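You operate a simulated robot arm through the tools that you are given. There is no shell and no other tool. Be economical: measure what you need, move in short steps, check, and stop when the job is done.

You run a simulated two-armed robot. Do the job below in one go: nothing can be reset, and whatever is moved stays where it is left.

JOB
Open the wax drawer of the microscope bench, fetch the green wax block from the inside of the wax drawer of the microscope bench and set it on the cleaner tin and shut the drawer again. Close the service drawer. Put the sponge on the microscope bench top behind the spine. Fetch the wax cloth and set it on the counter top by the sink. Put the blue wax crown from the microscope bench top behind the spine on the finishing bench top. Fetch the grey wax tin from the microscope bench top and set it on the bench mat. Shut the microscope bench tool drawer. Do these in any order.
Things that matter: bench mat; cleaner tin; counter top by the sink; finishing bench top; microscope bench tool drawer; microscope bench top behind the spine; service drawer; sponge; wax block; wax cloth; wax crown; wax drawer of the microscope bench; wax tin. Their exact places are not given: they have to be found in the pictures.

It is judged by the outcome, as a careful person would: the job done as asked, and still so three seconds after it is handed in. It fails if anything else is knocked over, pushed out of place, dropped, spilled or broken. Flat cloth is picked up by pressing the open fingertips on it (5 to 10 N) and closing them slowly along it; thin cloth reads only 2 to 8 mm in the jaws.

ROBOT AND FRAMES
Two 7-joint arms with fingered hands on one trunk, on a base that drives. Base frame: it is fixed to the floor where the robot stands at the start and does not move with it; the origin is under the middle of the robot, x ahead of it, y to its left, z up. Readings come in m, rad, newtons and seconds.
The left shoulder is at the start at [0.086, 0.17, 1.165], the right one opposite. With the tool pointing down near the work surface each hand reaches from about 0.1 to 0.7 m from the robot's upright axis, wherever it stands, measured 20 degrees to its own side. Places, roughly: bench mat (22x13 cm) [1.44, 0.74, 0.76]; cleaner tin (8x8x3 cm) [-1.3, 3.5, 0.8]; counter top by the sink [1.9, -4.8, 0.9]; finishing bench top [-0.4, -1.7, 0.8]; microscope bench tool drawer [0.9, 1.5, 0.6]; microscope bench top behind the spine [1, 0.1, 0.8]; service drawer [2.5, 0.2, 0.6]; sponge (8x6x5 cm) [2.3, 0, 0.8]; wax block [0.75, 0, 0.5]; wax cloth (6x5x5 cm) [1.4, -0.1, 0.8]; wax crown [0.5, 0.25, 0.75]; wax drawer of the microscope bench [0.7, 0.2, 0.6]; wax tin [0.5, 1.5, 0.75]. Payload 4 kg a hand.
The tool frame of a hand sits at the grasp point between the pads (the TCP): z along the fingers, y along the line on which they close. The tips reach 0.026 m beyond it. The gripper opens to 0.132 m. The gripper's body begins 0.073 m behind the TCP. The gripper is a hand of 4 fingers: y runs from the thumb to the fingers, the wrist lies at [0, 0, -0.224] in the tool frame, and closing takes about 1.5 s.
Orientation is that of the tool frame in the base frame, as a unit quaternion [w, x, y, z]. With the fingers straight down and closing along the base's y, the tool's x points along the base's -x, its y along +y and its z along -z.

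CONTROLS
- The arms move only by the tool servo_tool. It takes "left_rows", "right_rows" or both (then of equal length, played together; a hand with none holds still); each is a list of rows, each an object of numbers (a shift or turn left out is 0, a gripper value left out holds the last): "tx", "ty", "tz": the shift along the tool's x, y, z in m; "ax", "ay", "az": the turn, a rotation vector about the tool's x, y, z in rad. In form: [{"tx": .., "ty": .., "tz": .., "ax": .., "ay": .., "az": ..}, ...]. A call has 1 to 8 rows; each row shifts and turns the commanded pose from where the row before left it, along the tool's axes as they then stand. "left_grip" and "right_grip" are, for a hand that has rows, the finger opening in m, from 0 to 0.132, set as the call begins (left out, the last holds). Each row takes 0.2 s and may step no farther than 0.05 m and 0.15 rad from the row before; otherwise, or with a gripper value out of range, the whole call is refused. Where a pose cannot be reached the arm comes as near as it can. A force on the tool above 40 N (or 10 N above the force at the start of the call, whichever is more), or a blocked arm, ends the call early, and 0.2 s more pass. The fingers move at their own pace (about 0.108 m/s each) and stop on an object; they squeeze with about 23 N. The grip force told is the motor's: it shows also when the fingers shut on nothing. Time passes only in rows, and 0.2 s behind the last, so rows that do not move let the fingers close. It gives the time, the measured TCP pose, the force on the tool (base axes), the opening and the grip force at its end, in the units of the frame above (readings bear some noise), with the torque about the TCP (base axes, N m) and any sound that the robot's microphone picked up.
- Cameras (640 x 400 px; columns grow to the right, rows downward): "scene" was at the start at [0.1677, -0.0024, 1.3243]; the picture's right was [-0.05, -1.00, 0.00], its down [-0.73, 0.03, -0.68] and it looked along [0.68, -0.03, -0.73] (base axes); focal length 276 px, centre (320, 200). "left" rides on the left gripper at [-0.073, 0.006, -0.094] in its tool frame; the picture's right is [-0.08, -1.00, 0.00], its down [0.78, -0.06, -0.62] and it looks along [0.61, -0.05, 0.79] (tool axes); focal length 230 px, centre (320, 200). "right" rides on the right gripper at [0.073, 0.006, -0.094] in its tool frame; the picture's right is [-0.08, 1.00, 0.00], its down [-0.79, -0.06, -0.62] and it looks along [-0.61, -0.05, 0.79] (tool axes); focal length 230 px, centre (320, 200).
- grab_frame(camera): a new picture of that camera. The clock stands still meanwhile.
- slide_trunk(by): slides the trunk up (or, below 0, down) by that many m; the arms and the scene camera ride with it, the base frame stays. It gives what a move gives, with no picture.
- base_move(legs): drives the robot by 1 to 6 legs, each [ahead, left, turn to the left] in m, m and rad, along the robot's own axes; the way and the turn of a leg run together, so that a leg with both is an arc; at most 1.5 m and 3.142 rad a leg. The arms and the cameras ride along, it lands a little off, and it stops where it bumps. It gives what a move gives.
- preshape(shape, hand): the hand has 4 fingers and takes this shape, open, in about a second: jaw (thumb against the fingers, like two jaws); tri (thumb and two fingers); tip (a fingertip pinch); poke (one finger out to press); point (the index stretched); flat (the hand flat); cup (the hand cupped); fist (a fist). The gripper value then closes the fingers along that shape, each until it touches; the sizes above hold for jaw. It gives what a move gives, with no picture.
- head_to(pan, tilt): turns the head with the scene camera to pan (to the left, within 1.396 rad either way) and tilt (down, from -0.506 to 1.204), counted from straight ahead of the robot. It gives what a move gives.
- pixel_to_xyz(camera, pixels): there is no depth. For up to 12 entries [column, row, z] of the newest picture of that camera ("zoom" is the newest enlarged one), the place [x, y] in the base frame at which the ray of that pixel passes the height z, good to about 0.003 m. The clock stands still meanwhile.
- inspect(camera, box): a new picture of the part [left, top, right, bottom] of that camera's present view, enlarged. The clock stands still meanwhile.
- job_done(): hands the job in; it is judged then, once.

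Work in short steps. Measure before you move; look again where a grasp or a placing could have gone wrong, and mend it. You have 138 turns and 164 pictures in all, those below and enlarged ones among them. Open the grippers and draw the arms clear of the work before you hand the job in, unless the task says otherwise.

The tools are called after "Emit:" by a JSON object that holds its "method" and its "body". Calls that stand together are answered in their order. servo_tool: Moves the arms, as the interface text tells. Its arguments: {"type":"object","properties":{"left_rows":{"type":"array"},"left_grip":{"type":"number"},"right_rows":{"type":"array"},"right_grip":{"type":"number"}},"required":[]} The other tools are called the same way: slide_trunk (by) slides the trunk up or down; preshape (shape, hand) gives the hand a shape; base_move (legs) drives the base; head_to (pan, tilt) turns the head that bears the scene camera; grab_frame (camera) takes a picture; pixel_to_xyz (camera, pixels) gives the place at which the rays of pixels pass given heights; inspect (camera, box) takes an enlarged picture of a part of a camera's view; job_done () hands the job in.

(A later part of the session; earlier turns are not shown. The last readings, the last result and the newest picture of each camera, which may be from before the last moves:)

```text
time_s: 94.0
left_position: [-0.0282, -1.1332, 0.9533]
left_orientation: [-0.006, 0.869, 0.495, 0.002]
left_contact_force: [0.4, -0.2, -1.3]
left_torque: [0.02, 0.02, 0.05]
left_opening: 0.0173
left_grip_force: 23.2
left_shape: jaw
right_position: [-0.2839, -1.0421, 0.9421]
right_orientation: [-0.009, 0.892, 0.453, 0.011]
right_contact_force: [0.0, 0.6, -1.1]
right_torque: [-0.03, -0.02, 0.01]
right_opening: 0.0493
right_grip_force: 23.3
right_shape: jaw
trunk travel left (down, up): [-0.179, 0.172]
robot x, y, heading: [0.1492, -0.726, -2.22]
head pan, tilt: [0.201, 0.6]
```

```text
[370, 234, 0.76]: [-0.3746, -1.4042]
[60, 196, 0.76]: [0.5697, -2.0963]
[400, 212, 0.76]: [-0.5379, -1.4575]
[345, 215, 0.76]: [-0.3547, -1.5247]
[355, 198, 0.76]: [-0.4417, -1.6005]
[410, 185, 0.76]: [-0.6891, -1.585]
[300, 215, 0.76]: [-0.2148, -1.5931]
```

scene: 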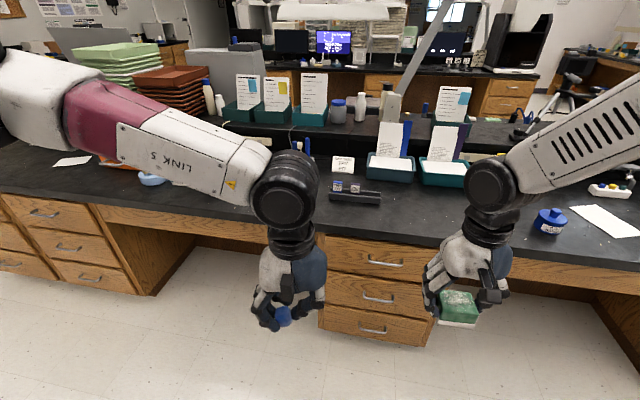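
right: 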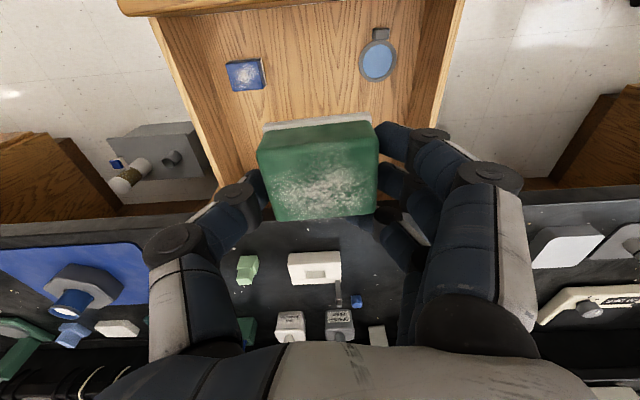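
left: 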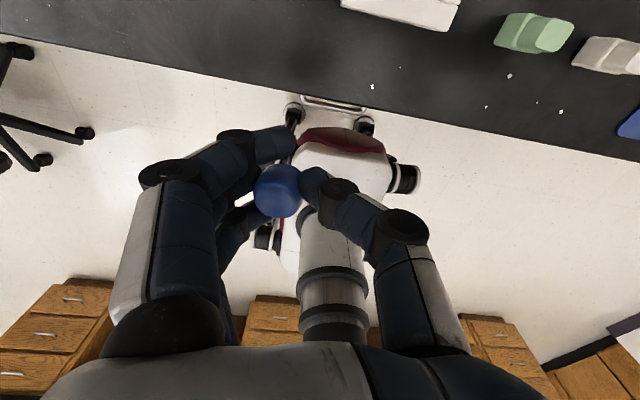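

I drive 0.4 m forward so the left hand nears the free patch.

Emit:
{"method": "base_move", "body": {"legs": [[0.4, 0, 0.014]]}}

Emit:
{"method": "head_to", "body": {"pan": 0.1, "tilt": 0.9}}

Emit:
{"method": "grab_frame", "body": {"camera": "scene"}}

Emit:
{"method": "grab_frame", "body": {"camera": "left"}}

```text
time_s: 96.5
left_position: [-0.2619, -1.4471, 0.9528]
left_orientation: [-0.006, 0.867, 0.498, 0.002]
left_contact_force: [-0.4, 0.2, -0.8]
left_torque: [0.0, 0.03, -0.02]
left_opening: 0.0173
left_grip_force: 23.4
left_shape: jaw
right_position: [-0.5166, -1.3586, 0.9417]
right_orientation: [-0.01, 0.891, 0.455, 0.011]
right_contact_force: [-0.1, 0.3, -1.3]
right_torque: [-0.04, 0.01, 0.02]
right_opening: 0.0491
right_grip_force: 23.4
right_shape: jaw
trunk travel left (down, up): [-0.179, 0.172]
robot x, y, heading: [-0.0874, -1.0401, -2.213]
head pan, tilt: [0.201, 0.6]
```

```text
time_s: 97.3
left_position: [-0.262, -1.4473, 0.9531]
left_orientation: [-0.006, 0.868, 0.497, 0.001]
left_contact_force: [-0.1, 0.7, -0.5]
left_torque: [0.05, 0.0, 0.02]
left_opening: 0.017
left_grip_force: 22.8
left_shape: jaw
right_position: [-0.5167, -1.3571, 0.9415]
right_orientation: [-0.009, 0.89, 0.455, 0.011]
right_contact_force: [0.2, -0.9, -1.9]
right_torque: [-0.03, 0.02, -0.02]
right_opening: 0.0492
right_grip_force: 22.9
right_shape: jaw
trunk travel left (down, up): [-0.179, 0.172]
robot x, y, heading: [-0.0912, -1.038, -2.214]
head pan, tilt: [0.099, 0.901]
```

```text
105 pictures are left
```

scene: 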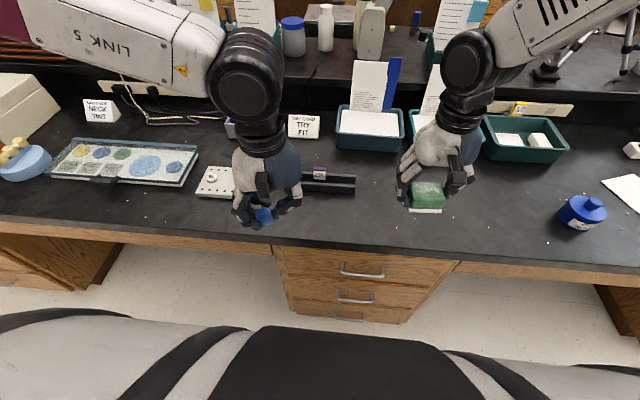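

```text
104 pictures are left
```

left: 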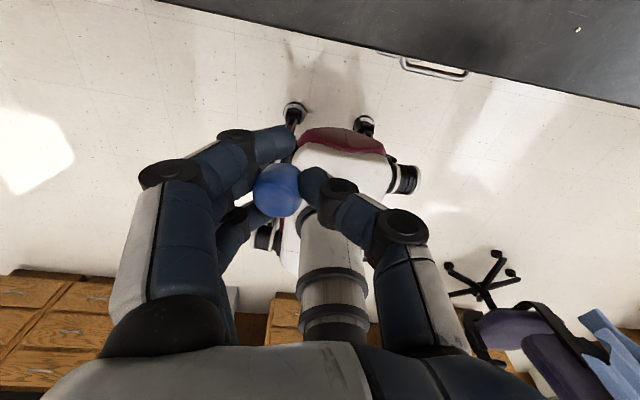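

I measure the free patch at (370,212) and nearby items.

Emit:
{"method": "pixel_to_xyz", "body": {"camera": "scene", "pixels": [[370, 212, 0.755], [330, 194, 0.755], [230, 198, 0.755], [330, 215, 0.755], [350, 248, 0.755], [160, 212, 0.755]]}}

```text
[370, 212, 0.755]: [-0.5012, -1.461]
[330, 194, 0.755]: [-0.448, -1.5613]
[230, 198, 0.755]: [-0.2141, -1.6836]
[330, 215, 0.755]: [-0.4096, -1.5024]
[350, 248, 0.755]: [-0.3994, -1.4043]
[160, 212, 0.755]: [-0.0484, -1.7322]
```

I move to about (-0.39, -1.51) and lower toward the bench.

Emit:
{"method": "servo_tool", "body": {"left_rows": [{"tx": -0.04, "ty": -0.026}, {"tx": -0.04, "ty": -0.026}, {"tx": -0.039, "ty": -0.0265}, {"tz": 0.04}, {"tz": 0.04}, {"tz": 0.04}, {"tz": 0.02}, {}]}}

Emit:
{"method": "grab_frame", "body": {"camera": "scene"}}

Emit:
{"method": "grab_frame", "body": {"camera": "left"}}

```text
time_s: 99.1
left_position: [-0.3923, -1.5073, 0.8135]
left_orientation: [-0.007, 0.868, 0.496, 0.002]
left_contact_force: [0.1, -1.0, -0.6]
left_torque: [0.01, 0.0, 0.0]
left_opening: 0.0173
left_grip_force: 23.2
left_shape: jaw
right_position: [-0.5174, -1.3582, 0.9425]
right_orientation: [-0.01, 0.891, 0.455, 0.012]
right_contact_force: [-1.0, 0.2, -1.4]
right_torque: [-0.02, -0.02, 0.0]
right_opening: 0.0494
right_grip_force: 23.2
right_shape: jaw
trunk travel left (down, up): [-0.179, 0.172]
robot x, y, heading: [-0.0876, -1.0435, -2.214]
head pan, tilt: [0.099, 0.901]
```

```text
103 pictures are left
```

scene: 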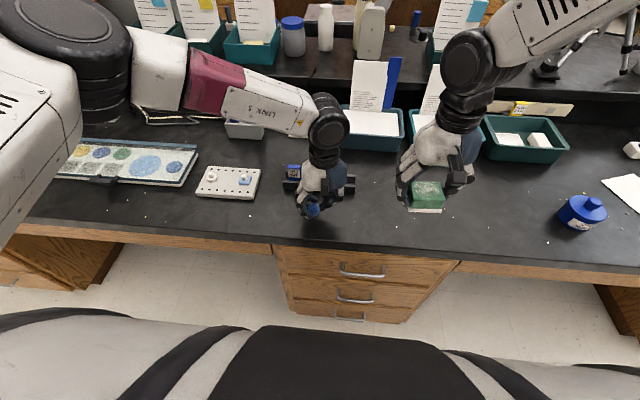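

```text
102 pictures are left
```

left: 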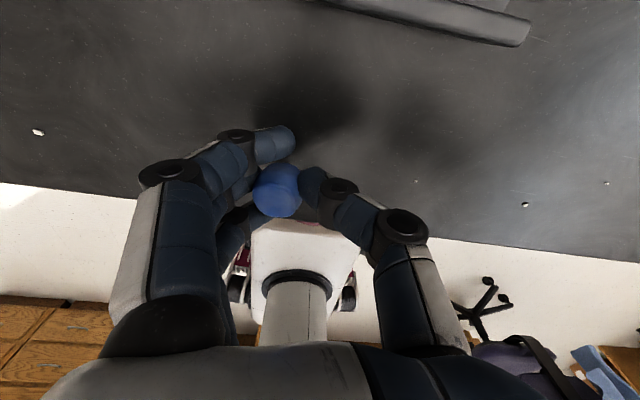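

Above bare bench. I lower in small steps and watch the force.

Emit:
{"method": "servo_tool", "body": {"left_rows": [{"tz": 0.01}, {"tz": 0.008}, {"tz": 0.005}, {}]}}

```text
time_s: 100.1
left_position: [-0.3909, -1.5077, 0.7899]
left_orientation: [-0.005, 0.868, 0.497, 0.002]
left_contact_force: [0.4, -0.2, -0.1]
left_torque: [0.01, 0.05, 0.03]
left_opening: 0.017
left_grip_force: 22.6
left_shape: jaw
right_position: [-0.5176, -1.3571, 0.9421]
right_orientation: [-0.01, 0.891, 0.454, 0.011]
right_contact_force: [0.1, 0.6, -0.9]
right_torque: [0.01, 0.01, 0.0]
right_opening: 0.0494
right_grip_force: 23.1
right_shape: jaw
trunk travel left (down, up): [-0.179, 0.172]
robot x, y, heading: [-0.0855, -1.0369, -2.215]
head pan, tilt: [0.099, 0.901]
```

Emit:
{"method": "servo_tool", "body": {"left_rows": [{"tz": 0.005}, {}, {"tz": 0.003}, {}]}}

```text
time_s: 101.1
left_position: [-0.3899, -1.5072, 0.7853]
left_orientation: [-0.005, 0.868, 0.497, -0.002]
left_contact_force: [2.8, -0.8, 36.7]
left_torque: [-0.49, -1.38, 0.01]
left_opening: 0.0173
left_grip_force: 23.2
left_shape: jaw
right_position: [-0.5159, -1.356, 0.944]
right_orientation: [-0.008, 0.89, 0.455, 0.009]
right_contact_force: [-0.5, -0.2, -2.2]
right_torque: [0.0, 0.0, -0.01]
right_opening: 0.0492
right_grip_force: 23.0
right_shape: jaw
trunk travel left (down, up): [-0.179, 0.172]
robot x, y, heading: [-0.0909, -1.0382, -2.209]
head pan, tilt: [0.099, 0.901]
```

Contact with the bench (37 N up); I ease up 2 mm, release and rise.

Emit:
{"method": "servo_tool", "body": {"left_rows": [{"tz": -0.003}, {}, {}, {}], "left_grip": 0.04}}

Emit:
{"method": "servo_tool", "body": {"left_rows": [{"tz": -0.01}, {"tz": -0.03}, {"tz": -0.04}, {"tz": -0.05}, {"tz": -0.05}, {"tx": 0.04}, {"tx": 0.04}, {"tx": 0.04}]}}

Emit:
{"method": "grab_frame", "body": {"camera": "scene"}}

```text
time_s: 102.1
left_position: [-0.3891, -1.5075, 0.7858]
left_orientation: [-0.006, 0.868, 0.497, 0.001]
left_contact_force: [1.9, -1.9, 25.2]
left_torque: [-0.49, -0.78, 0.04]
left_opening: 0.016
left_grip_force: 23.0
left_shape: jaw
right_position: [-0.5153, -1.3561, 0.9417]
right_orientation: [-0.009, 0.891, 0.454, 0.01]
right_contact_force: [0.6, -0.3, -0.3]
right_torque: [-0.01, -0.02, 0.01]
right_opening: 0.0491
right_grip_force: 22.9
right_shape: jaw
trunk travel left (down, up): [-0.179, 0.172]
robot x, y, heading: [-0.0873, -1.0407, -2.21]
head pan, tilt: [0.099, 0.901]
```

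```text
time_s: 103.9
left_position: [-0.3314, -1.4096, 0.9655]
left_orientation: [-0.006, 0.867, 0.498, 0.001]
left_contact_force: [0.6, -0.7, -0.8]
left_torque: [0.0, -0.01, 0.02]
left_opening: 0.0144
left_grip_force: 23.0
left_shape: jaw
right_position: [-0.5163, -1.3575, 0.9412]
right_orientation: [-0.009, 0.891, 0.454, 0.011]
right_contact_force: [0.8, 0.4, -1.6]
right_torque: [-0.02, -0.01, 0.01]
right_opening: 0.0492
right_grip_force: 23.1
right_shape: jaw
trunk travel left (down, up): [-0.179, 0.172]
robot x, y, heading: [-0.0859, -1.0389, -2.212]
head pan, tilt: [0.099, 0.901]
```

```text
101 pictures are left
```

scene: 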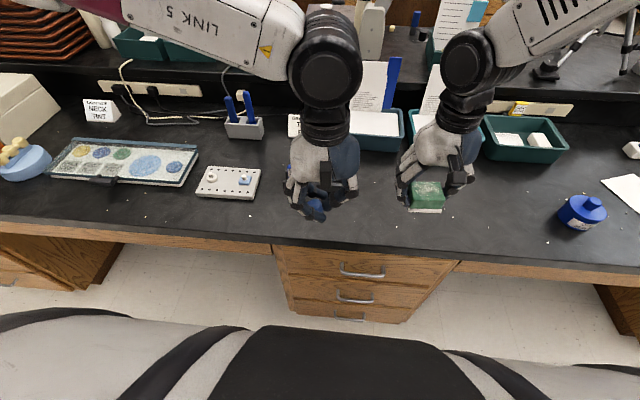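

The fingers did not open (reads 0.0144). I look at the left hand.

Emit:
{"method": "grab_frame", "body": {"camera": "left"}}

```text
100 pictures are left
```

left: 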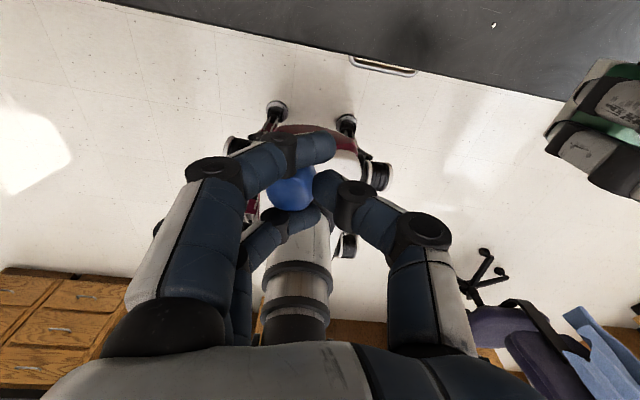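

The crown is still pinched; I go back down and open wide at the bench.

Emit:
{"method": "servo_tool", "body": {"left_rows": [{"tx": -0.04}, {"tx": -0.04}, {"tx": -0.04}, {"tz": 0.05}, {"tz": 0.05}, {"tz": 0.04}, {"tz": 0.025}, {}]}}

Emit:
{"method": "servo_tool", "body": {"left_rows": [{"tz": 0.007}, {}, {"tz": 0.004}, {}]}}

Emit:
{"method": "inspect", "body": {"camera": "left", "box": [140, 80, 500, 320]}}

```text
time_s: 105.7
left_position: [-0.3922, -1.509, 0.7961]
left_orientation: [-0.005, 0.868, 0.497, 0.001]
left_contact_force: [0.7, 0.1, -0.4]
left_torque: [0.0, -0.01, -0.01]
left_opening: 0.0145
left_grip_force: 23.3
left_shape: jaw
right_position: [-0.5174, -1.3572, 0.9417]
right_orientation: [-0.01, 0.891, 0.455, 0.011]
right_contact_force: [-0.4, 0.0, -1.5]
right_torque: [-0.01, 0.03, 0.01]
right_opening: 0.049
right_grip_force: 22.8
right_shape: jaw
trunk travel left (down, up): [-0.179, 0.172]
robot x, y, heading: [-0.0896, -1.0382, -2.207]
head pan, tilt: [0.099, 0.901]
```

```text
time_s: 106.7
left_position: [-0.3906, -1.5079, 0.7871]
left_orientation: [-0.005, 0.868, 0.497, 0.0]
left_contact_force: [-2.0, -3.0, 9.5]
left_torque: [-0.21, -0.22, -0.12]
left_opening: 0.0141
left_grip_force: 23.2
left_shape: jaw
right_position: [-0.5185, -1.3575, 0.9427]
right_orientation: [-0.009, 0.891, 0.455, 0.011]
right_contact_force: [-0.2, -0.2, -0.9]
right_torque: [-0.01, -0.01, -0.01]
right_opening: 0.0494
right_grip_force: 23.2
right_shape: jaw
trunk travel left (down, up): [-0.179, 0.172]
robot x, y, heading: [-0.0868, -1.0357, -2.216]
head pan, tilt: [0.099, 0.901]
```

```text
1.67 times, centred on (320, 200) of left
```

zoom: 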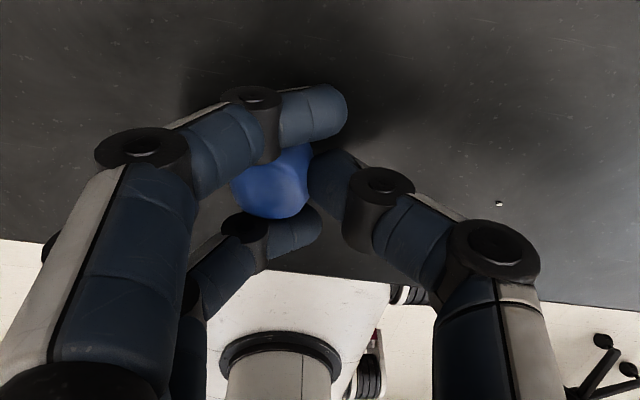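

Crown touches the bench. I open wide.

Emit:
{"method": "servo_tool", "body": {"left_rows": [{}, {}, {}, {}, {}], "left_grip": 0.1}}

Emit:
{"method": "inspect", "body": {"camera": "left", "box": [140, 80, 500, 320]}}

```text
time_s: 107.9
left_position: [-0.3908, -1.5069, 0.7873]
left_orientation: [-0.006, 0.868, 0.496, 0.001]
left_contact_force: [-1.4, 1.6, 6.9]
left_torque: [-0.24, -0.23, -0.02]
left_opening: 0.0988
left_grip_force: 0.1
left_shape: jaw
right_position: [-0.5157, -1.3564, 0.9428]
right_orientation: [-0.009, 0.89, 0.455, 0.012]
right_contact_force: [-0.3, 0.2, -1.2]
right_torque: [-0.05, 0.02, -0.01]
right_opening: 0.0492
right_grip_force: 22.8
right_shape: jaw
trunk travel left (down, up): [-0.179, 0.172]
robot x, y, heading: [-0.0875, -1.0411, -2.213]
head pan, tilt: [0.099, 0.901]
```

```text
1.67 times, centred on (320, 200) of left
```

zoom: 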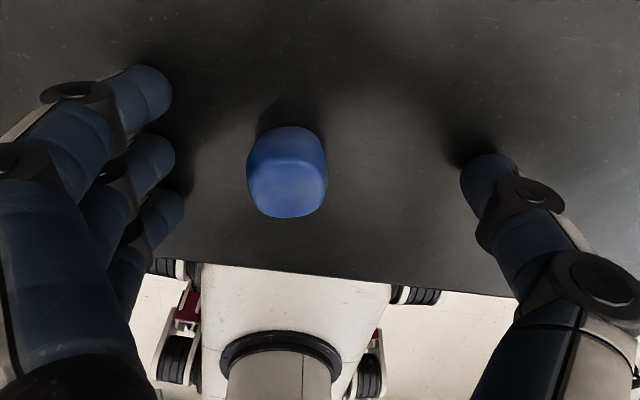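

Released, standing on the bench. I rise and retract, then verify.

Emit:
{"method": "servo_tool", "body": {"left_rows": [{"tz": -0.02}, {"tz": -0.04}, {"tz": -0.05}, {"tz": -0.05}, {"tx": 0.045}, {"tx": 0.045}, {"tx": 0.045}]}}

Emit:
{"method": "grab_frame", "body": {"camera": "scene"}}

```text
time_s: 109.5
left_position: [-0.319, -1.3943, 0.9502]
left_orientation: [-0.006, 0.868, 0.497, 0.0]
left_contact_force: [0.1, 0.7, 0.0]
left_torque: [0.01, -0.01, 0.0]
left_opening: 0.1
left_grip_force: 0.0
left_shape: jaw
right_position: [-0.5168, -1.3574, 0.9426]
right_orientation: [-0.009, 0.891, 0.455, 0.011]
right_contact_force: [-0.1, -0.3, -2.3]
right_torque: [0.01, 0.03, -0.02]
right_opening: 0.0492
right_grip_force: 23.5
right_shape: jaw
trunk travel left (down, up): [-0.179, 0.172]
robot x, y, heading: [-0.0895, -1.0404, -2.213]
head pan, tilt: [0.099, 0.901]
```

```text
97 pictures are left
```

scene: 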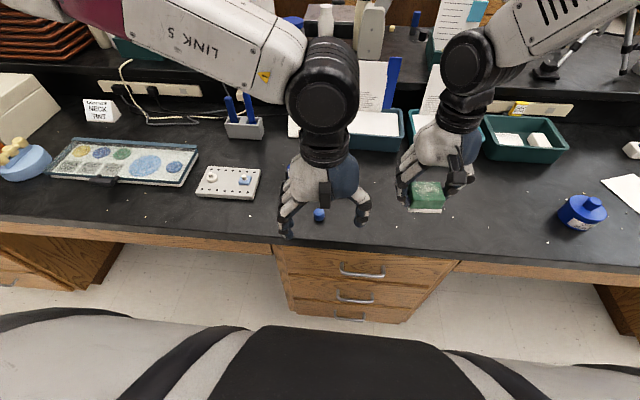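

Crown is on the finishing bench at (319,214). Next the cloth near (1.44,-0.096): I back away, sidestep and turn to face the microscope bench further along.

Emit:
{"method": "base_move", "body": {"legs": [[-0.35, 0.0, 0], [0, 0.75, 0], [0, 0, 3.14]]}}

Emit:
{"method": "head_to", "body": {"pan": 0.0, "tilt": 0.6}}

Emit:
{"method": "grab_frame", "body": {"camera": "scene"}}

```text
time_s: 125.5
left_position: [0.9511, -0.842, 0.9499]
left_orientation: [-0.001, -0.489, 0.872, -0.006]
left_contact_force: [0.3, -0.2, 0.6]
left_torque: [0.01, 0.0, -0.01]
left_opening: 0.0995
left_grip_force: 0.0
left_shape: jaw
right_position: [1.1474, -0.8825, 0.9429]
right_orientation: [-0.011, -0.446, 0.895, -0.009]
right_contact_force: [0.6, -0.3, -1.8]
right_torque: [0.0, 0.01, 0.02]
right_opening: 0.049
right_grip_force: 22.5
right_shape: jaw
trunk travel left (down, up): [-0.179, 0.172]
robot x, y, heading: [0.7134, -1.1933, 0.912]
head pan, tilt: [0.099, 0.901]
```

```text
time_s: 126.3
left_position: [0.9528, -0.842, 0.9502]
left_orientation: [-0.001, -0.488, 0.873, -0.006]
left_contact_force: [0.5, 0.1, 0.0]
left_torque: [-0.03, -0.01, 0.0]
left_opening: 0.0997
left_grip_force: 0.1
left_shape: jaw
right_position: [1.1484, -0.8834, 0.9424]
right_orientation: [-0.011, -0.446, 0.895, -0.011]
right_contact_force: [-0.1, -0.2, -1.0]
right_torque: [-0.02, 0.02, -0.03]
right_opening: 0.0488
right_grip_force: 23.1
right_shape: jaw
trunk travel left (down, up): [-0.179, 0.172]
robot x, y, heading: [0.7137, -1.1939, 0.912]
head pan, tilt: [0.0, 0.6]
```

```text
96 pictures are left
```

scene: 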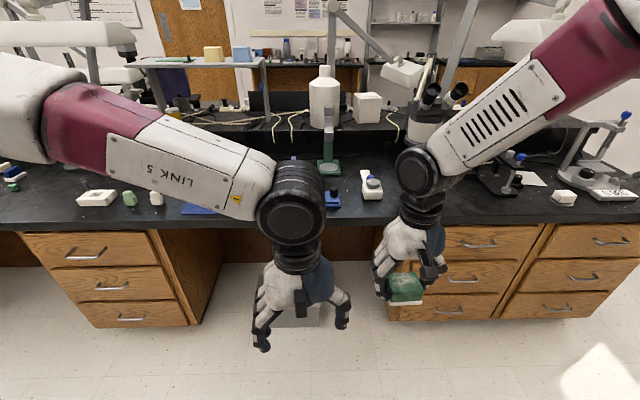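

I pull the right hand in, straighten the heading, and drive up to the bench.

Emit:
{"method": "servo_tool", "body": {"right_rows": [{"tx": 0.04}, {"tx": 0.04}, {"tx": 0.04}, {"tx": 0.03}]}}

Emit:
{"method": "base_move", "body": {"legs": [[0, 0.0, 0.022], [0.44, 0, 0]]}}

Emit:
{"method": "head_to", "body": {"pan": 0.0, "tilt": 0.8}}

Emit:
{"method": "grab_frame", "body": {"camera": "scene"}}

```text
time_s: 127.3
left_position: [0.9521, -0.843, 0.9505]
left_orientation: [-0.001, -0.488, 0.873, -0.005]
left_contact_force: [-0.1, -0.1, -0.1]
left_torque: [0.02, -0.01, 0.0]
left_opening: 0.0994
left_grip_force: 0.1
left_shape: jaw
right_position: [1.0582, -1.0038, 0.9473]
right_orientation: [-0.011, -0.446, 0.895, -0.009]
right_contact_force: [0.8, 0.3, -1.6]
right_torque: [0.02, 0.01, 0.03]
right_opening: 0.049
right_grip_force: 22.6
right_shape: jaw
trunk travel left (down, up): [-0.179, 0.172]
robot x, y, heading: [0.7163, -1.1917, 0.906]
head pan, tilt: [0.0, 0.6]
```

```text
time_s: 130.3
left_position: [1.213, -0.4814, 0.9494]
left_orientation: [-0.002, -0.495, 0.869, -0.006]
left_contact_force: [-0.4, 0.6, 0.6]
left_torque: [0.0, -0.01, 0.04]
left_opening: 0.0997
left_grip_force: 0.1
left_shape: jaw
right_position: [1.3217, -0.6399, 0.9445]
right_orientation: [-0.011, -0.453, 0.891, -0.01]
right_contact_force: [1.0, 0.4, -1.3]
right_torque: [-0.04, -0.01, -0.04]
right_opening: 0.0489
right_grip_force: 22.5
right_shape: jaw
trunk travel left (down, up): [-0.179, 0.172]
robot x, y, heading: [0.9804, -0.8338, 0.925]
head pan, tilt: [0.0, 0.6]
```

```text
time_s: 131.0
left_position: [1.2137, -0.4822, 0.9483]
left_orientation: [-0.003, -0.495, 0.869, -0.005]
left_contact_force: [-0.2, 0.0, -0.3]
left_torque: [0.0, -0.02, 0.02]
left_opening: 0.0996
left_grip_force: 0.0
left_shape: jaw
right_position: [1.322, -0.6414, 0.9443]
right_orientation: [-0.011, -0.453, 0.891, -0.01]
right_contact_force: [-0.1, 0.3, -1.6]
right_torque: [0.02, -0.02, 0.0]
right_opening: 0.0488
right_grip_force: 23.3
right_shape: jaw
trunk travel left (down, up): [-0.179, 0.172]
robot x, y, heading: [0.9774, -0.8384, 0.925]
head pan, tilt: [0.0, 0.799]
```

```text
95 pictures are left
```

scene: 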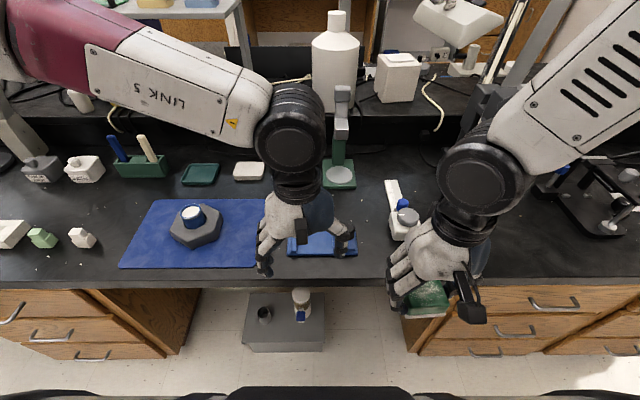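

The cloth is hidden behind the left wrist. I tilt the left hand forward ~43°, drive the last 5 cm, and look.

Emit:
{"method": "servo_tool", "body": {"left_rows": [{"ay": -0.15}, {"ay": -0.15}, {"ay": -0.15}, {"ay": -0.15}, {"ay": -0.15}, {"az": -0.0}]}}

Emit:
{"method": "base_move", "body": {"legs": [[0.045, 0, 0.01]]}}

Emit:
{"method": "grab_frame", "body": {"camera": "left"}}

Emit:
{"method": "grab_frame", "body": {"camera": "scene"}}

```text
time_s: 132.4
left_position: [1.2135, -0.4805, 0.9493]
left_orientation: [0.318, -0.462, 0.809, 0.176]
left_contact_force: [0.1, -1.1, -0.2]
left_torque: [-0.03, 0.01, 0.01]
left_opening: 0.0998
left_grip_force: 0.0
left_shape: jaw
right_position: [1.3211, -0.6399, 0.9459]
right_orientation: [-0.011, -0.453, 0.891, -0.01]
right_contact_force: [0.3, 0.9, -1.5]
right_torque: [-0.03, 0.0, 0.0]
right_opening: 0.0487
right_grip_force: 23.4
right_shape: jaw
trunk travel left (down, up): [-0.179, 0.172]
robot x, y, heading: [0.9793, -0.8346, 0.928]
head pan, tilt: [0.0, 0.799]
```

```text
time_s: 133.3
left_position: [1.2374, -0.4411, 0.949]
left_orientation: [0.315, -0.468, 0.807, 0.177]
left_contact_force: [0.7, -0.4, -1.0]
left_torque: [-0.03, 0.01, -0.02]
left_opening: 0.1
left_grip_force: 0.0
left_shape: jaw
right_position: [1.3461, -0.6002, 0.945]
right_orientation: [-0.012, -0.457, 0.889, -0.009]
right_contact_force: [0.0, 1.1, -0.8]
right_torque: [-0.04, -0.04, 0.02]
right_opening: 0.0488
right_grip_force: 22.9
right_shape: jaw
trunk travel left (down, up): [-0.179, 0.172]
robot x, y, heading: [1.0053, -0.8003, 0.938]
head pan, tilt: [0.0, 0.799]
```

```text
94 pictures are left
```

left: 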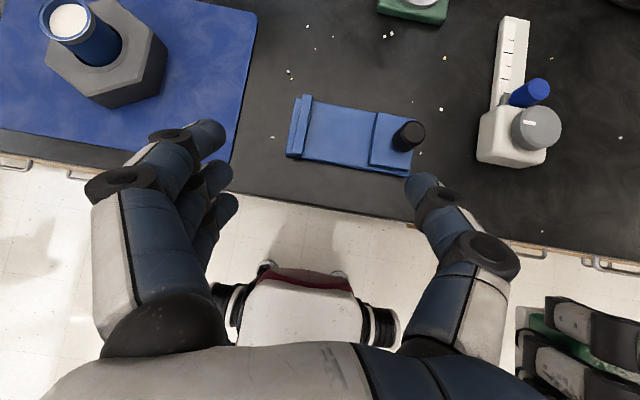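

```text
93 pictures are left
```

scene: 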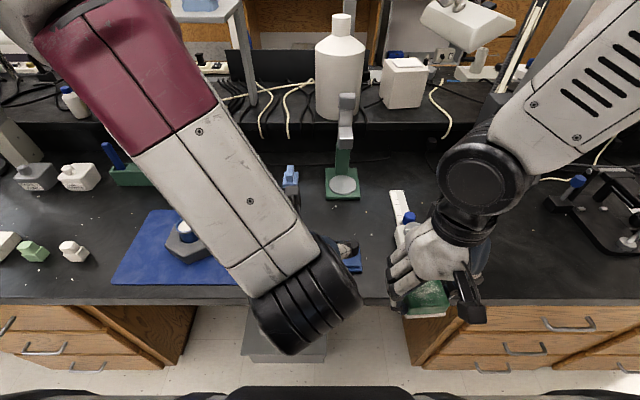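

Robot is at d = -0.048. I extend the left hand forward 0.27 m at height for a look at the cloth.

Emit:
{"method": "servo_tool", "body": {"left_rows": [{"tz": 0.0303, "tx": -0.0333}, {"tz": 0.0303, "tx": -0.0333}, {"tz": 0.0303, "tx": -0.0333}, {"tz": 0.0303, "tx": -0.0333}, {"tz": 0.0303, "tx": -0.0333}, {"tz": 0.0303, "tx": -0.0333}, {}]}}

Emit:
{"method": "grab_frame", "body": {"camera": "left"}}

Emit:
{"method": "grab_frame", "body": {"camera": "scene"}}

```text
time_s: 134.9
left_position: [1.3707, -0.2069, 0.9536]
left_orientation: [0.316, -0.467, 0.806, 0.178]
left_contact_force: [-0.7, -0.2, -0.4]
left_torque: [-0.01, 0.02, 0.02]
left_opening: 0.0996
left_grip_force: 0.1
left_shape: jaw
right_position: [1.3451, -0.6017, 0.946]
right_orientation: [-0.01, -0.457, 0.889, -0.01]
right_contact_force: [0.9, 0.2, -1.8]
right_torque: [0.02, 0.0, 0.01]
right_opening: 0.049
right_grip_force: 22.8
right_shape: jaw
trunk travel left (down, up): [-0.179, 0.172]
robot x, y, heading: [1.0054, -0.8034, 0.936]
head pan, tilt: [0.0, 0.799]
```

```text
92 pictures are left
```

left: 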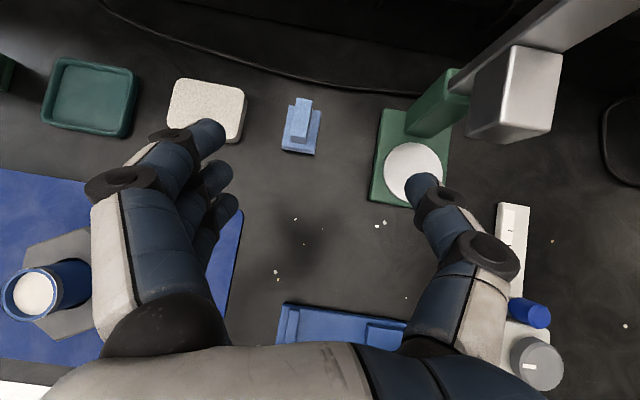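

```text
91 pictures are left
```

scene: 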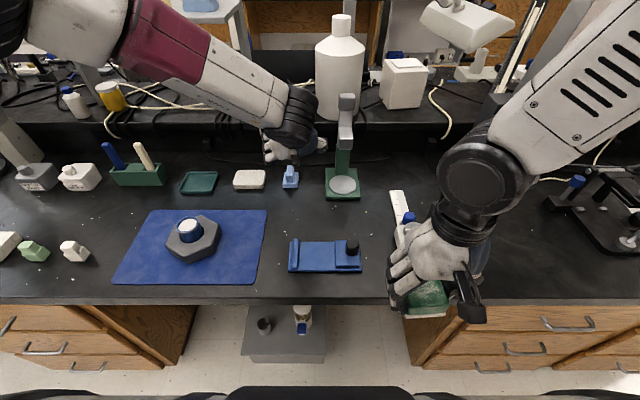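

I zoom on the light-blue item and triangulate.

Emit:
{"method": "inspect", "body": {"camera": "left", "box": [220, 70, 380, 190]}}

Emit:
{"method": "inspect", "body": {"camera": "scene", "box": [210, 120, 370, 290]}}

Emit:
{"method": "pixel_to_xyz", "body": {"camera": "left", "pixels": [[301, 130, 0.77], [301, 115, 0.79], [283, 150, 0.755], [317, 153, 0.755], [288, 107, 0.77], [322, 110, 0.77], [300, 98, 0.795], [375, 200, 0.757]]}}

Emit:
{"method": "pixel_to_xyz", "body": {"camera": "scene", "pixels": [[290, 182, 0.77], [290, 170, 0.79], [283, 188, 0.755], [298, 188, 0.755]]}}

```text
3.33 times, centred on (300, 130) of left
```

zoom: 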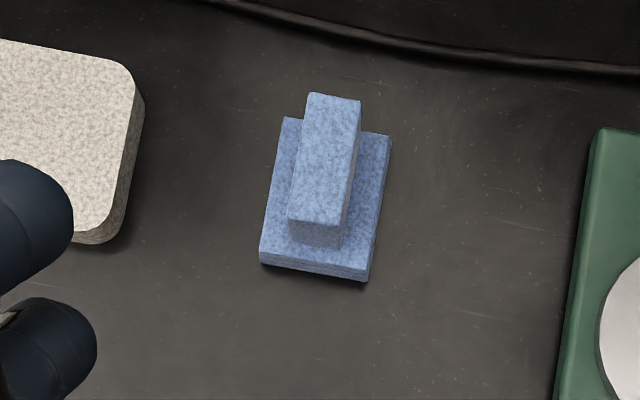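

```text
2.35 times, centred on (290, 205) of scene
```

zoom: 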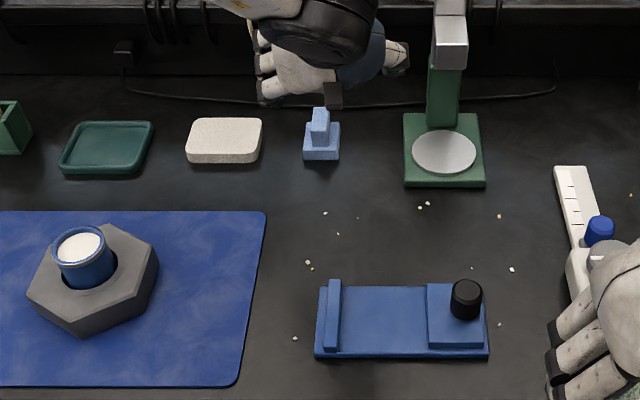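

```text
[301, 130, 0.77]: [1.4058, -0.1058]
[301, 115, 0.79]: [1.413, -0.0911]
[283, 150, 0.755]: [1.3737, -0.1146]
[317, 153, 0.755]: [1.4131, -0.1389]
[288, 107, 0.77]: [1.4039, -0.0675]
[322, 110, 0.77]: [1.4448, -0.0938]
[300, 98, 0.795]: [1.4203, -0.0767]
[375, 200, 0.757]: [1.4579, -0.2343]
```

```text
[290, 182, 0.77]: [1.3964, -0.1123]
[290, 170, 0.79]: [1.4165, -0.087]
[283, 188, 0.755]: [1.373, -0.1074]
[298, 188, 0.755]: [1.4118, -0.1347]
```

The folded cloth has an upright ridge (2 cm wide) centred near (1.413,-0.092, top ~0.80). I approach along the tilted tool axis to straddle it.

Emit:
{"method": "servo_tool", "body": {"left_rows": [{"ty": 0.021, "tx": 0.01}, {"tz": 0.045, "tx": 0.005}, {"tz": 0.045, "tx": 0.005}, {"tz": 0.045, "tx": 0.0033}, {}], "left_grip": 0.055}}

Emit:
{"method": "grab_frame", "body": {"camera": "left"}}

Emit:
{"method": "grab_frame", "body": {"camera": "scene"}}

```text
time_s: 136.1
left_position: [1.3922, -0.1328, 0.8355]
left_orientation: [0.316, -0.467, 0.807, 0.177]
left_contact_force: [0.1, 0.2, -0.4]
left_torque: [0.02, 0.01, -0.05]
left_opening: 0.0555
left_grip_force: 0.0
left_shape: jaw
right_position: [1.3453, -0.6022, 0.9457]
right_orientation: [-0.011, -0.458, 0.889, -0.01]
right_contact_force: [0.2, -0.5, -1.2]
right_torque: [0.02, -0.02, 0.0]
right_opening: 0.0487
right_grip_force: 23.7
right_shape: jaw
trunk travel left (down, up): [-0.179, 0.172]
robot x, y, heading: [1.003, -0.8018, 0.939]
head pan, tilt: [0.0, 0.799]
```

```text
88 pictures are left
```

left: 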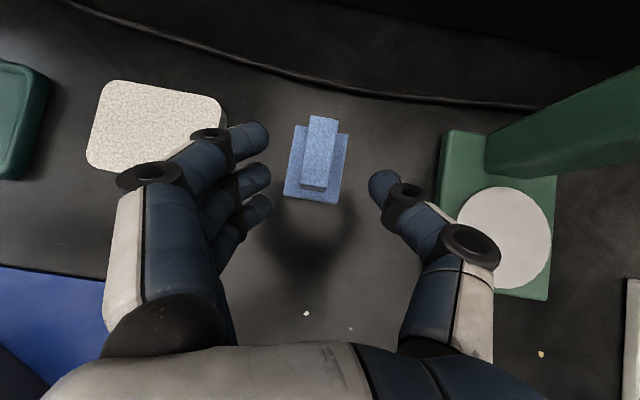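

```text
87 pictures are left
```

scene: 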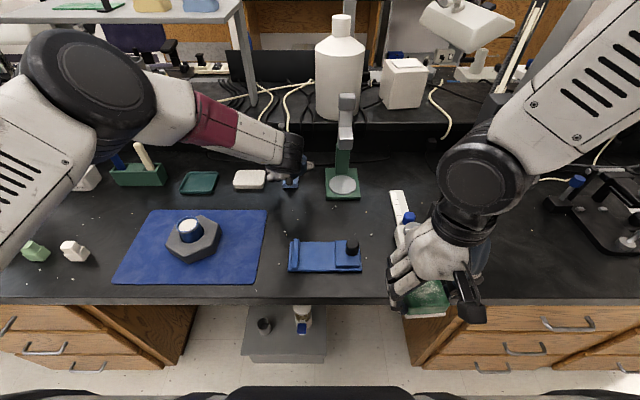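

Well aligned. I continue 5 cm along the tool axis and close.

Emit:
{"method": "servo_tool", "body": {"left_rows": [{"tz": 0.02}, {"tz": 0.02}, {"tz": 0.012}, {}]}}

Emit:
{"method": "grab_frame", "body": {"camera": "left"}}

```text
time_s: 137.1
left_position: [1.4092, -0.1052, 0.7987]
left_orientation: [0.317, -0.467, 0.806, 0.178]
left_contact_force: [-0.2, 0.8, 8.6]
left_torque: [0.2, 0.3, -0.04]
left_opening: 0.0559
left_grip_force: 0.1
left_shape: jaw
right_position: [1.3459, -0.6025, 0.9461]
right_orientation: [-0.01, -0.458, 0.889, -0.009]
right_contact_force: [0.1, 0.8, -2.1]
right_torque: [0.0, -0.01, 0.02]
right_opening: 0.0491
right_grip_force: 22.8
right_shape: jaw
trunk travel left (down, up): [-0.179, 0.172]
robot x, y, heading: [1.006, -0.8042, 0.935]
head pan, tilt: [0.0, 0.799]
```

```text
86 pictures are left
```

left: 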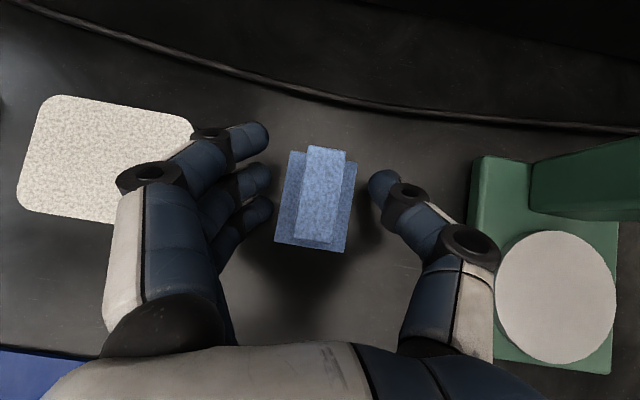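

Cloth centred between the fingers with light table contact. I close.

Emit:
{"method": "servo_tool", "body": {"left_rows": [{}, {}, {}, {}, {}, {}], "left_grip": 0.0}}

Emit:
{"method": "grab_frame", "body": {"camera": "left"}}

```text
time_s: 138.5
left_position: [1.4078, -0.105, 0.799]
left_orientation: [0.318, -0.467, 0.806, 0.178]
left_contact_force: [2.3, 5.4, 15.7]
left_torque: [0.19, -0.24, 0.03]
left_opening: 0.025
left_grip_force: 22.5
left_shape: jaw
right_position: [1.3454, -0.6021, 0.9465]
right_orientation: [-0.011, -0.458, 0.889, -0.01]
right_contact_force: [0.1, -0.2, -1.0]
right_torque: [0.01, -0.01, -0.02]
right_opening: 0.049
right_grip_force: 23.0
right_shape: jaw
trunk travel left (down, up): [-0.179, 0.172]
robot x, y, heading: [1.0053, -0.8022, 0.941]
head pan, tilt: [0.0, 0.799]
```

```text
85 pictures are left
```

left: 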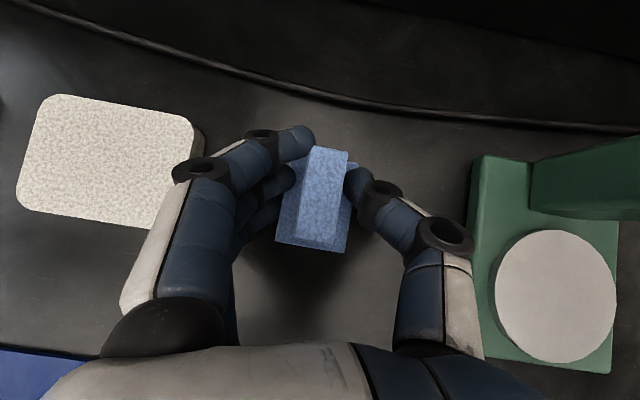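

Gripped (0.025). I lift straight up and retract.

Emit:
{"method": "servo_tool", "body": {"left_rows": [{"tz": -0.015, "tx": -0.0135}, {"tz": -0.0296, "tx": -0.027}, {"tz": -0.0296, "tx": -0.027}, {"tz": -0.0296, "tx": -0.027}, {"tz": -0.0303, "tx": 0.0333}, {"tz": -0.0303, "tx": 0.0333}, {"tz": -0.0303, "tx": 0.0333}, {"tz": -0.0303, "tx": 0.0333}]}}

Emit:
{"method": "grab_frame", "body": {"camera": "left"}}

```text
time_s: 140.3
left_position: [1.3159, -0.2641, 0.938]
left_orientation: [0.317, -0.467, 0.806, 0.178]
left_contact_force: [-0.1, 1.1, -1.3]
left_torque: [-0.04, -0.02, -0.03]
left_opening: 0.0231
left_grip_force: 23.4
left_shape: jaw
right_position: [1.3478, -0.6015, 0.9464]
right_orientation: [-0.01, -0.458, 0.889, -0.01]
right_contact_force: [0.2, -0.9, -1.5]
right_torque: [0.04, -0.02, -0.03]
right_opening: 0.0491
right_grip_force: 23.6
right_shape: jaw
trunk travel left (down, up): [-0.179, 0.172]
robot x, y, heading: [1.0058, -0.7994, 0.938]
head pan, tilt: [0.0, 0.799]
```

```text
84 pictures are left
```

left: 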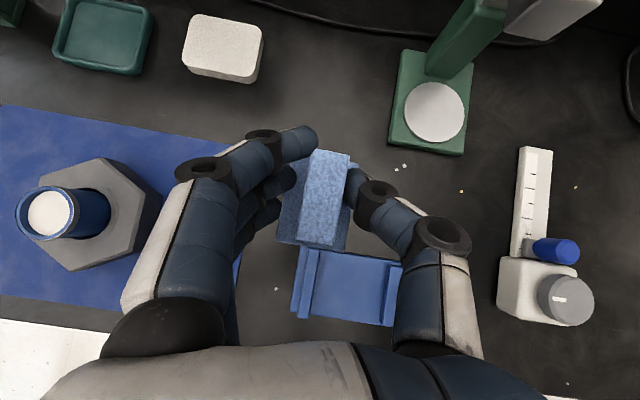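

Cloth is held. I retract and straighten the hand, back off, and head along the aisle toward the sink.

Emit:
{"method": "servo_tool", "body": {"left_rows": [{"tz": -0.0303, "tx": 0.0333}, {"tz": -0.0303, "tx": 0.0333}, {"tz": -0.0303, "tx": 0.0333}, {"ay": 0.15}, {"ay": 0.15}, {"ay": 0.15}, {"ay": 0.15}, {"ay": 0.15}]}}

Emit:
{"method": "base_move", "body": {"legs": [[-0.05, 0, 0], [-0.45, 0, 0], [0, 0, -1.571], [1.1, 0, 0]]}}

Emit:
{"method": "head_to", "body": {"pan": -0.5, "tilt": 0.3}}

Emit:
{"method": "grab_frame", "body": {"camera": "scene"}}

```text
time_s: 142.1
left_position: [1.2498, -0.3775, 0.9357]
left_orientation: [0.0, -0.5, 0.866, -0.007]
left_contact_force: [-0.4, 1.0, -0.3]
left_torque: [0.04, 0.01, -0.02]
left_opening: 0.0229
left_grip_force: 22.8
left_shape: jaw
right_position: [1.346, -0.6001, 0.9458]
right_orientation: [-0.011, -0.457, 0.889, -0.01]
right_contact_force: [-0.5, 0.6, -2.5]
right_torque: [0.01, 0.0, -0.05]
right_opening: 0.0489
right_grip_force: 23.3
right_shape: jaw
trunk travel left (down, up): [-0.179, 0.172]
robot x, y, heading: [1.0045, -0.8031, 0.936]
head pan, tilt: [0.0, 0.799]
```

```text
time_s: 154.5
left_position: [1.9889, -2.1413, 0.9355]
left_orientation: [-0.005, 0.277, 0.961, -0.003]
left_contact_force: [0.7, 0.9, -0.9]
left_torque: [0.02, -0.07, 0.01]
left_opening: 0.0231
left_grip_force: 23.3
left_shape: jaw
right_position: [1.7614, -2.2305, 0.9458]
right_orientation: [-0.014, 0.322, 0.947, 0.001]
right_contact_force: [0.0, -0.3, -1.1]
right_torque: [0.01, -0.03, 0.0]
right_opening: 0.0489
right_grip_force: 23.0
right_shape: jaw
trunk travel left (down, up): [-0.179, 0.172]
robot x, y, heading: [1.5722, -1.8827, -0.669]
head pan, tilt: [0.0, 0.799]
```

```text
time_s: 155.4
left_position: [1.9885, -2.1423, 0.9347]
left_orientation: [-0.005, 0.276, 0.961, -0.003]
left_contact_force: [-0.4, -0.4, -0.6]
left_torque: [0.0, -0.02, 0.0]
left_opening: 0.0229
left_grip_force: 23.2
left_shape: jaw
right_position: [1.7617, -2.2309, 0.9459]
right_orientation: [-0.014, 0.322, 0.947, 0.001]
right_contact_force: [-0.6, -0.5, -1.7]
right_torque: [-0.01, -0.03, 0.01]
right_opening: 0.0487
right_grip_force: 23.2
right_shape: jaw
trunk travel left (down, up): [-0.179, 0.172]
robot x, y, heading: [1.5755, -1.8819, -0.667]
head pan, tilt: [-0.499, 0.3]
```

```text
83 pictures are left
```

scene: 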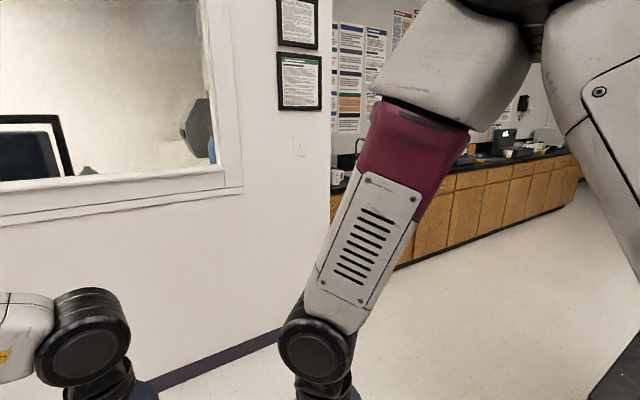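

A wall is ahead; the sink counter lies to the right. I turn toward (1.9,-4.8) and look.

Emit:
{"method": "base_move", "body": {"legs": [[0, 0, -0.8]]}}

Emit:
{"method": "head_to", "body": {"pan": 0.0, "tilt": 0.3}}

Emit:
{"method": "grab_frame", "body": {"camera": "scene"}}

```text
time_s: 157.9
left_position: [1.6754, -2.3625, 0.9347]
left_orientation: [-0.006, 0.63, 0.777, 0.0]
left_contact_force: [-0.6, 0.0, -0.2]
left_torque: [-0.01, -0.03, 0.02]
left_opening: 0.023
left_grip_force: 23.3
left_shape: jaw
right_position: [1.4537, -2.2588, 0.9467]
right_orientation: [-0.013, 0.667, 0.745, 0.006]
right_contact_force: [0.1, -0.4, -1.2]
right_torque: [0.04, 0.02, -0.01]
right_opening: 0.0487
right_grip_force: 22.9
right_shape: jaw
trunk travel left (down, up): [-0.179, 0.172]
robot x, y, heading: [1.576, -1.8817, -1.471]
head pan, tilt: [-0.499, 0.3]
```

```text
time_s: 158.8
left_position: [1.6748, -2.3614, 0.9356]
left_orientation: [-0.006, 0.631, 0.776, 0.0]
left_contact_force: [0.0, -0.3, -0.7]
left_torque: [0.0, 0.01, -0.01]
left_opening: 0.0231
left_grip_force: 22.9
left_shape: jaw
right_position: [1.4529, -2.2598, 0.9458]
right_orientation: [-0.013, 0.667, 0.745, 0.007]
right_contact_force: [-0.1, -0.7, -1.7]
right_torque: [0.0, 0.04, 0.0]
right_opening: 0.0488
right_grip_force: 23.2
right_shape: jaw
trunk travel left (down, up): [-0.179, 0.172]
robot x, y, heading: [1.5752, -1.8829, -1.473]
head pan, tilt: [0.0, 0.3]
```

```text
82 pictures are left
```

scene: 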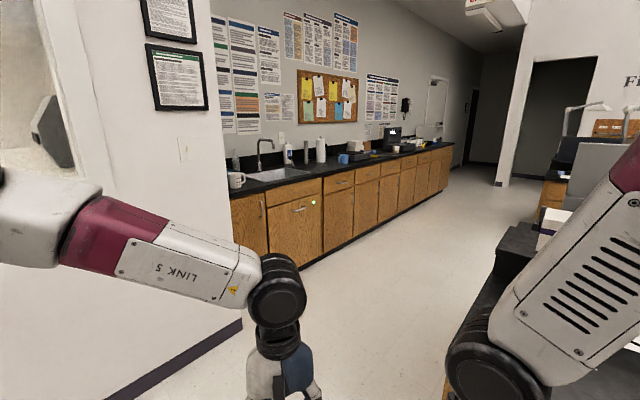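

I measure the counter edge and sink (z ≈ 0.9).

Emit:
{"method": "pixel_to_xyz", "body": {"camera": "scene", "pixels": [[235, 197, 0.9], [320, 176, 0.9], [440, 147, 0.9], [270, 172, 0.91], [330, 165, 0.9], [236, 186, 0.9], [243, 325, 0.0]]}}

Emit:
{"method": "inspect", "body": {"camera": "scene", "box": [210, 110, 460, 270]}}

```text
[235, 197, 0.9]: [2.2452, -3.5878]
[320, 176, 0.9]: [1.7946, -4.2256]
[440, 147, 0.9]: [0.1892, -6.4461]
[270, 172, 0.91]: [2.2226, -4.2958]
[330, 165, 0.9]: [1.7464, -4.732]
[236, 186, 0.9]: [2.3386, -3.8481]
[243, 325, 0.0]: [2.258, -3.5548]
```

```text
2.50 times, centred on (335, 190) of scene
```

zoom: 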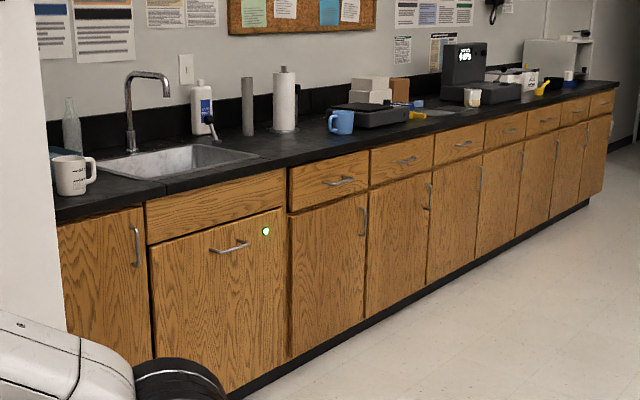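

The counter front runs at s≈3.945 and the free stretch right of the sink is near d≈-2.7. I turn parallel and drive there in legs.

Emit:
{"method": "base_move", "body": {"legs": [[0, 0, 0.835], [0.5, 0, 0], [0, -1.1, 0], [0, -1.1, 0]]}}

Emit:
{"method": "head_to", "body": {"pan": 0.15, "tilt": 0.45}}

Emit:
{"method": "grab_frame", "body": {"camera": "scene"}}

```text
time_s: 169.1
left_position: [2.0333, -2.887, 0.9354]
left_orientation: [-0.006, 0.277, 0.961, -0.003]
left_contact_force: [0.2, -0.2, -0.7]
left_torque: [-0.01, 0.01, 0.02]
left_opening: 0.0228
left_grip_force: 22.8
left_shape: jaw
right_position: [1.8071, -2.9749, 0.9459]
right_orientation: [-0.015, 0.323, 0.946, 0.001]
right_contact_force: [-0.1, -0.4, -1.4]
right_torque: [-0.03, 0.0, -0.01]
right_opening: 0.0484
right_grip_force: 23.1
right_shape: jaw
trunk travel left (down, up): [-0.179, 0.172]
robot x, y, heading: [1.6195, -2.6218, -0.666]
head pan, tilt: [0.0, 0.3]
stopped in leg 3: the robot was blocked; the commanded pose is now the measured one
```

```text
time_s: 169.8
left_position: [2.0324, -2.8879, 0.9346]
left_orientation: [-0.005, 0.278, 0.961, -0.004]
left_contact_force: [0.8, -0.6, 0.0]
left_torque: [-0.03, -0.03, -0.04]
left_opening: 0.023
left_grip_force: 23.2
left_shape: jaw
right_position: [1.805, -2.9759, 0.9464]
right_orientation: [-0.015, 0.323, 0.946, 0.002]
right_contact_force: [-0.7, 0.2, -1.5]
right_torque: [0.01, -0.02, 0.03]
right_opening: 0.0487
right_grip_force: 23.0
right_shape: jaw
trunk travel left (down, up): [-0.179, 0.172]
robot x, y, heading: [1.6184, -2.6264, -0.674]
head pan, tilt: [0.15, 0.45]
```

```text
80 pictures are left
```

scene: 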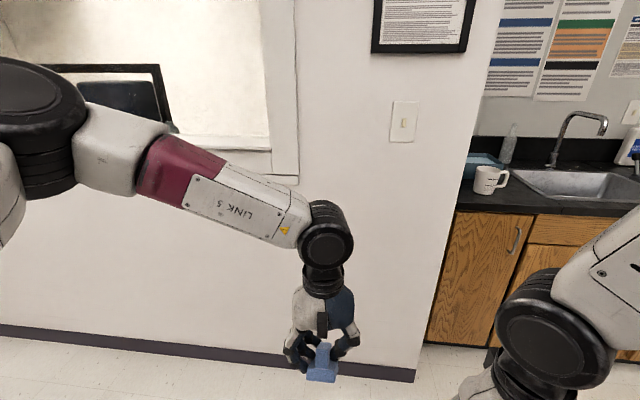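

The strafe was blocked; I look right to see what is there.

Emit:
{"method": "head_to", "body": {"pan": -1.0, "tilt": 0.6}}

Emit:
{"method": "grab_frame", "body": {"camera": "scene"}}

Emit:
{"method": "head_to", "body": {"pan": -1.39, "tilt": 0.8}}

Emit:
{"method": "grab_frame", "body": {"camera": "scene"}}

```text
time_s: 171.2
left_position: [2.0328, -2.889, 0.9347]
left_orientation: [-0.004, 0.278, 0.961, -0.003]
left_contact_force: [-2.0, -0.4, -1.0]
left_torque: [-0.01, -0.01, 0.0]
left_opening: 0.023
left_grip_force: 22.4
left_shape: jaw
right_position: [1.8042, -2.9748, 0.9457]
right_orientation: [-0.014, 0.323, 0.946, 0.002]
right_contact_force: [-0.8, -0.4, -2.5]
right_torque: [0.03, 0.03, -0.01]
right_opening: 0.0484
right_grip_force: 22.5
right_shape: jaw
trunk travel left (down, up): [-0.179, 0.172]
robot x, y, heading: [1.6197, -2.6256, -0.669]
head pan, tilt: [-1.0, 0.6]
```

```text
79 pictures are left
```

scene: 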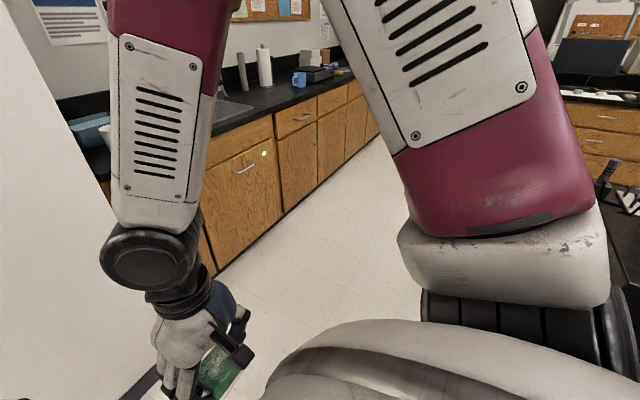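

```text
time_s: 172.0
left_position: [2.0322, -2.8891, 0.936]
left_orientation: [-0.004, 0.278, 0.961, -0.004]
left_contact_force: [-0.7, 0.7, -0.9]
left_torque: [0.0, 0.02, 0.0]
left_opening: 0.0228
left_grip_force: 22.9
left_shape: jaw
right_position: [1.8052, -2.975, 0.9465]
right_orientation: [-0.014, 0.323, 0.946, 0.002]
right_contact_force: [-0.2, 0.1, -2.2]
right_torque: [0.02, -0.03, 0.02]
right_opening: 0.049
right_grip_force: 23.3
right_shape: jaw
trunk travel left (down, up): [-0.179, 0.172]
robot x, y, heading: [1.6168, -2.6269, -0.672]
head pan, tilt: [-1.389, 0.799]
```

```text
78 pictures are left
```

scene: 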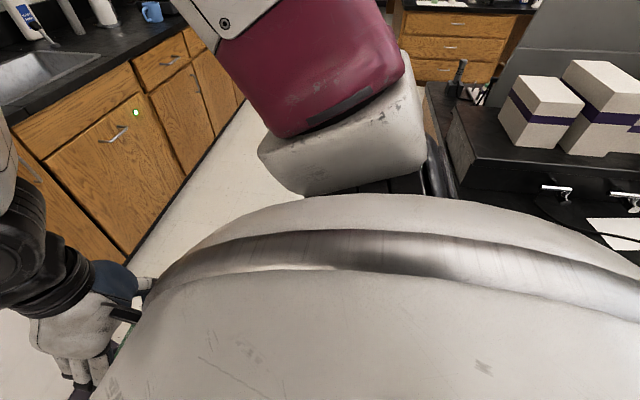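

The finishing bench end is right beside me. I measure its end and then shift forward before strafing.

Emit:
{"method": "pixel_to_xyz", "body": {"camera": "scene", "pixels": [[428, 85, 0.76], [435, 190, 0.76], [130, 235, 0.0], [235, 105, 0.0], [0, 112, 0.9], [175, 42, 0.9]]}}

```text
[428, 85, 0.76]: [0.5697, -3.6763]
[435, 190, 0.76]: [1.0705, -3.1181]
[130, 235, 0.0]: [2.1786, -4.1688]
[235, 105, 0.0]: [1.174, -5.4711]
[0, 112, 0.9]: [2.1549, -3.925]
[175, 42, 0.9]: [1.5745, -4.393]
```

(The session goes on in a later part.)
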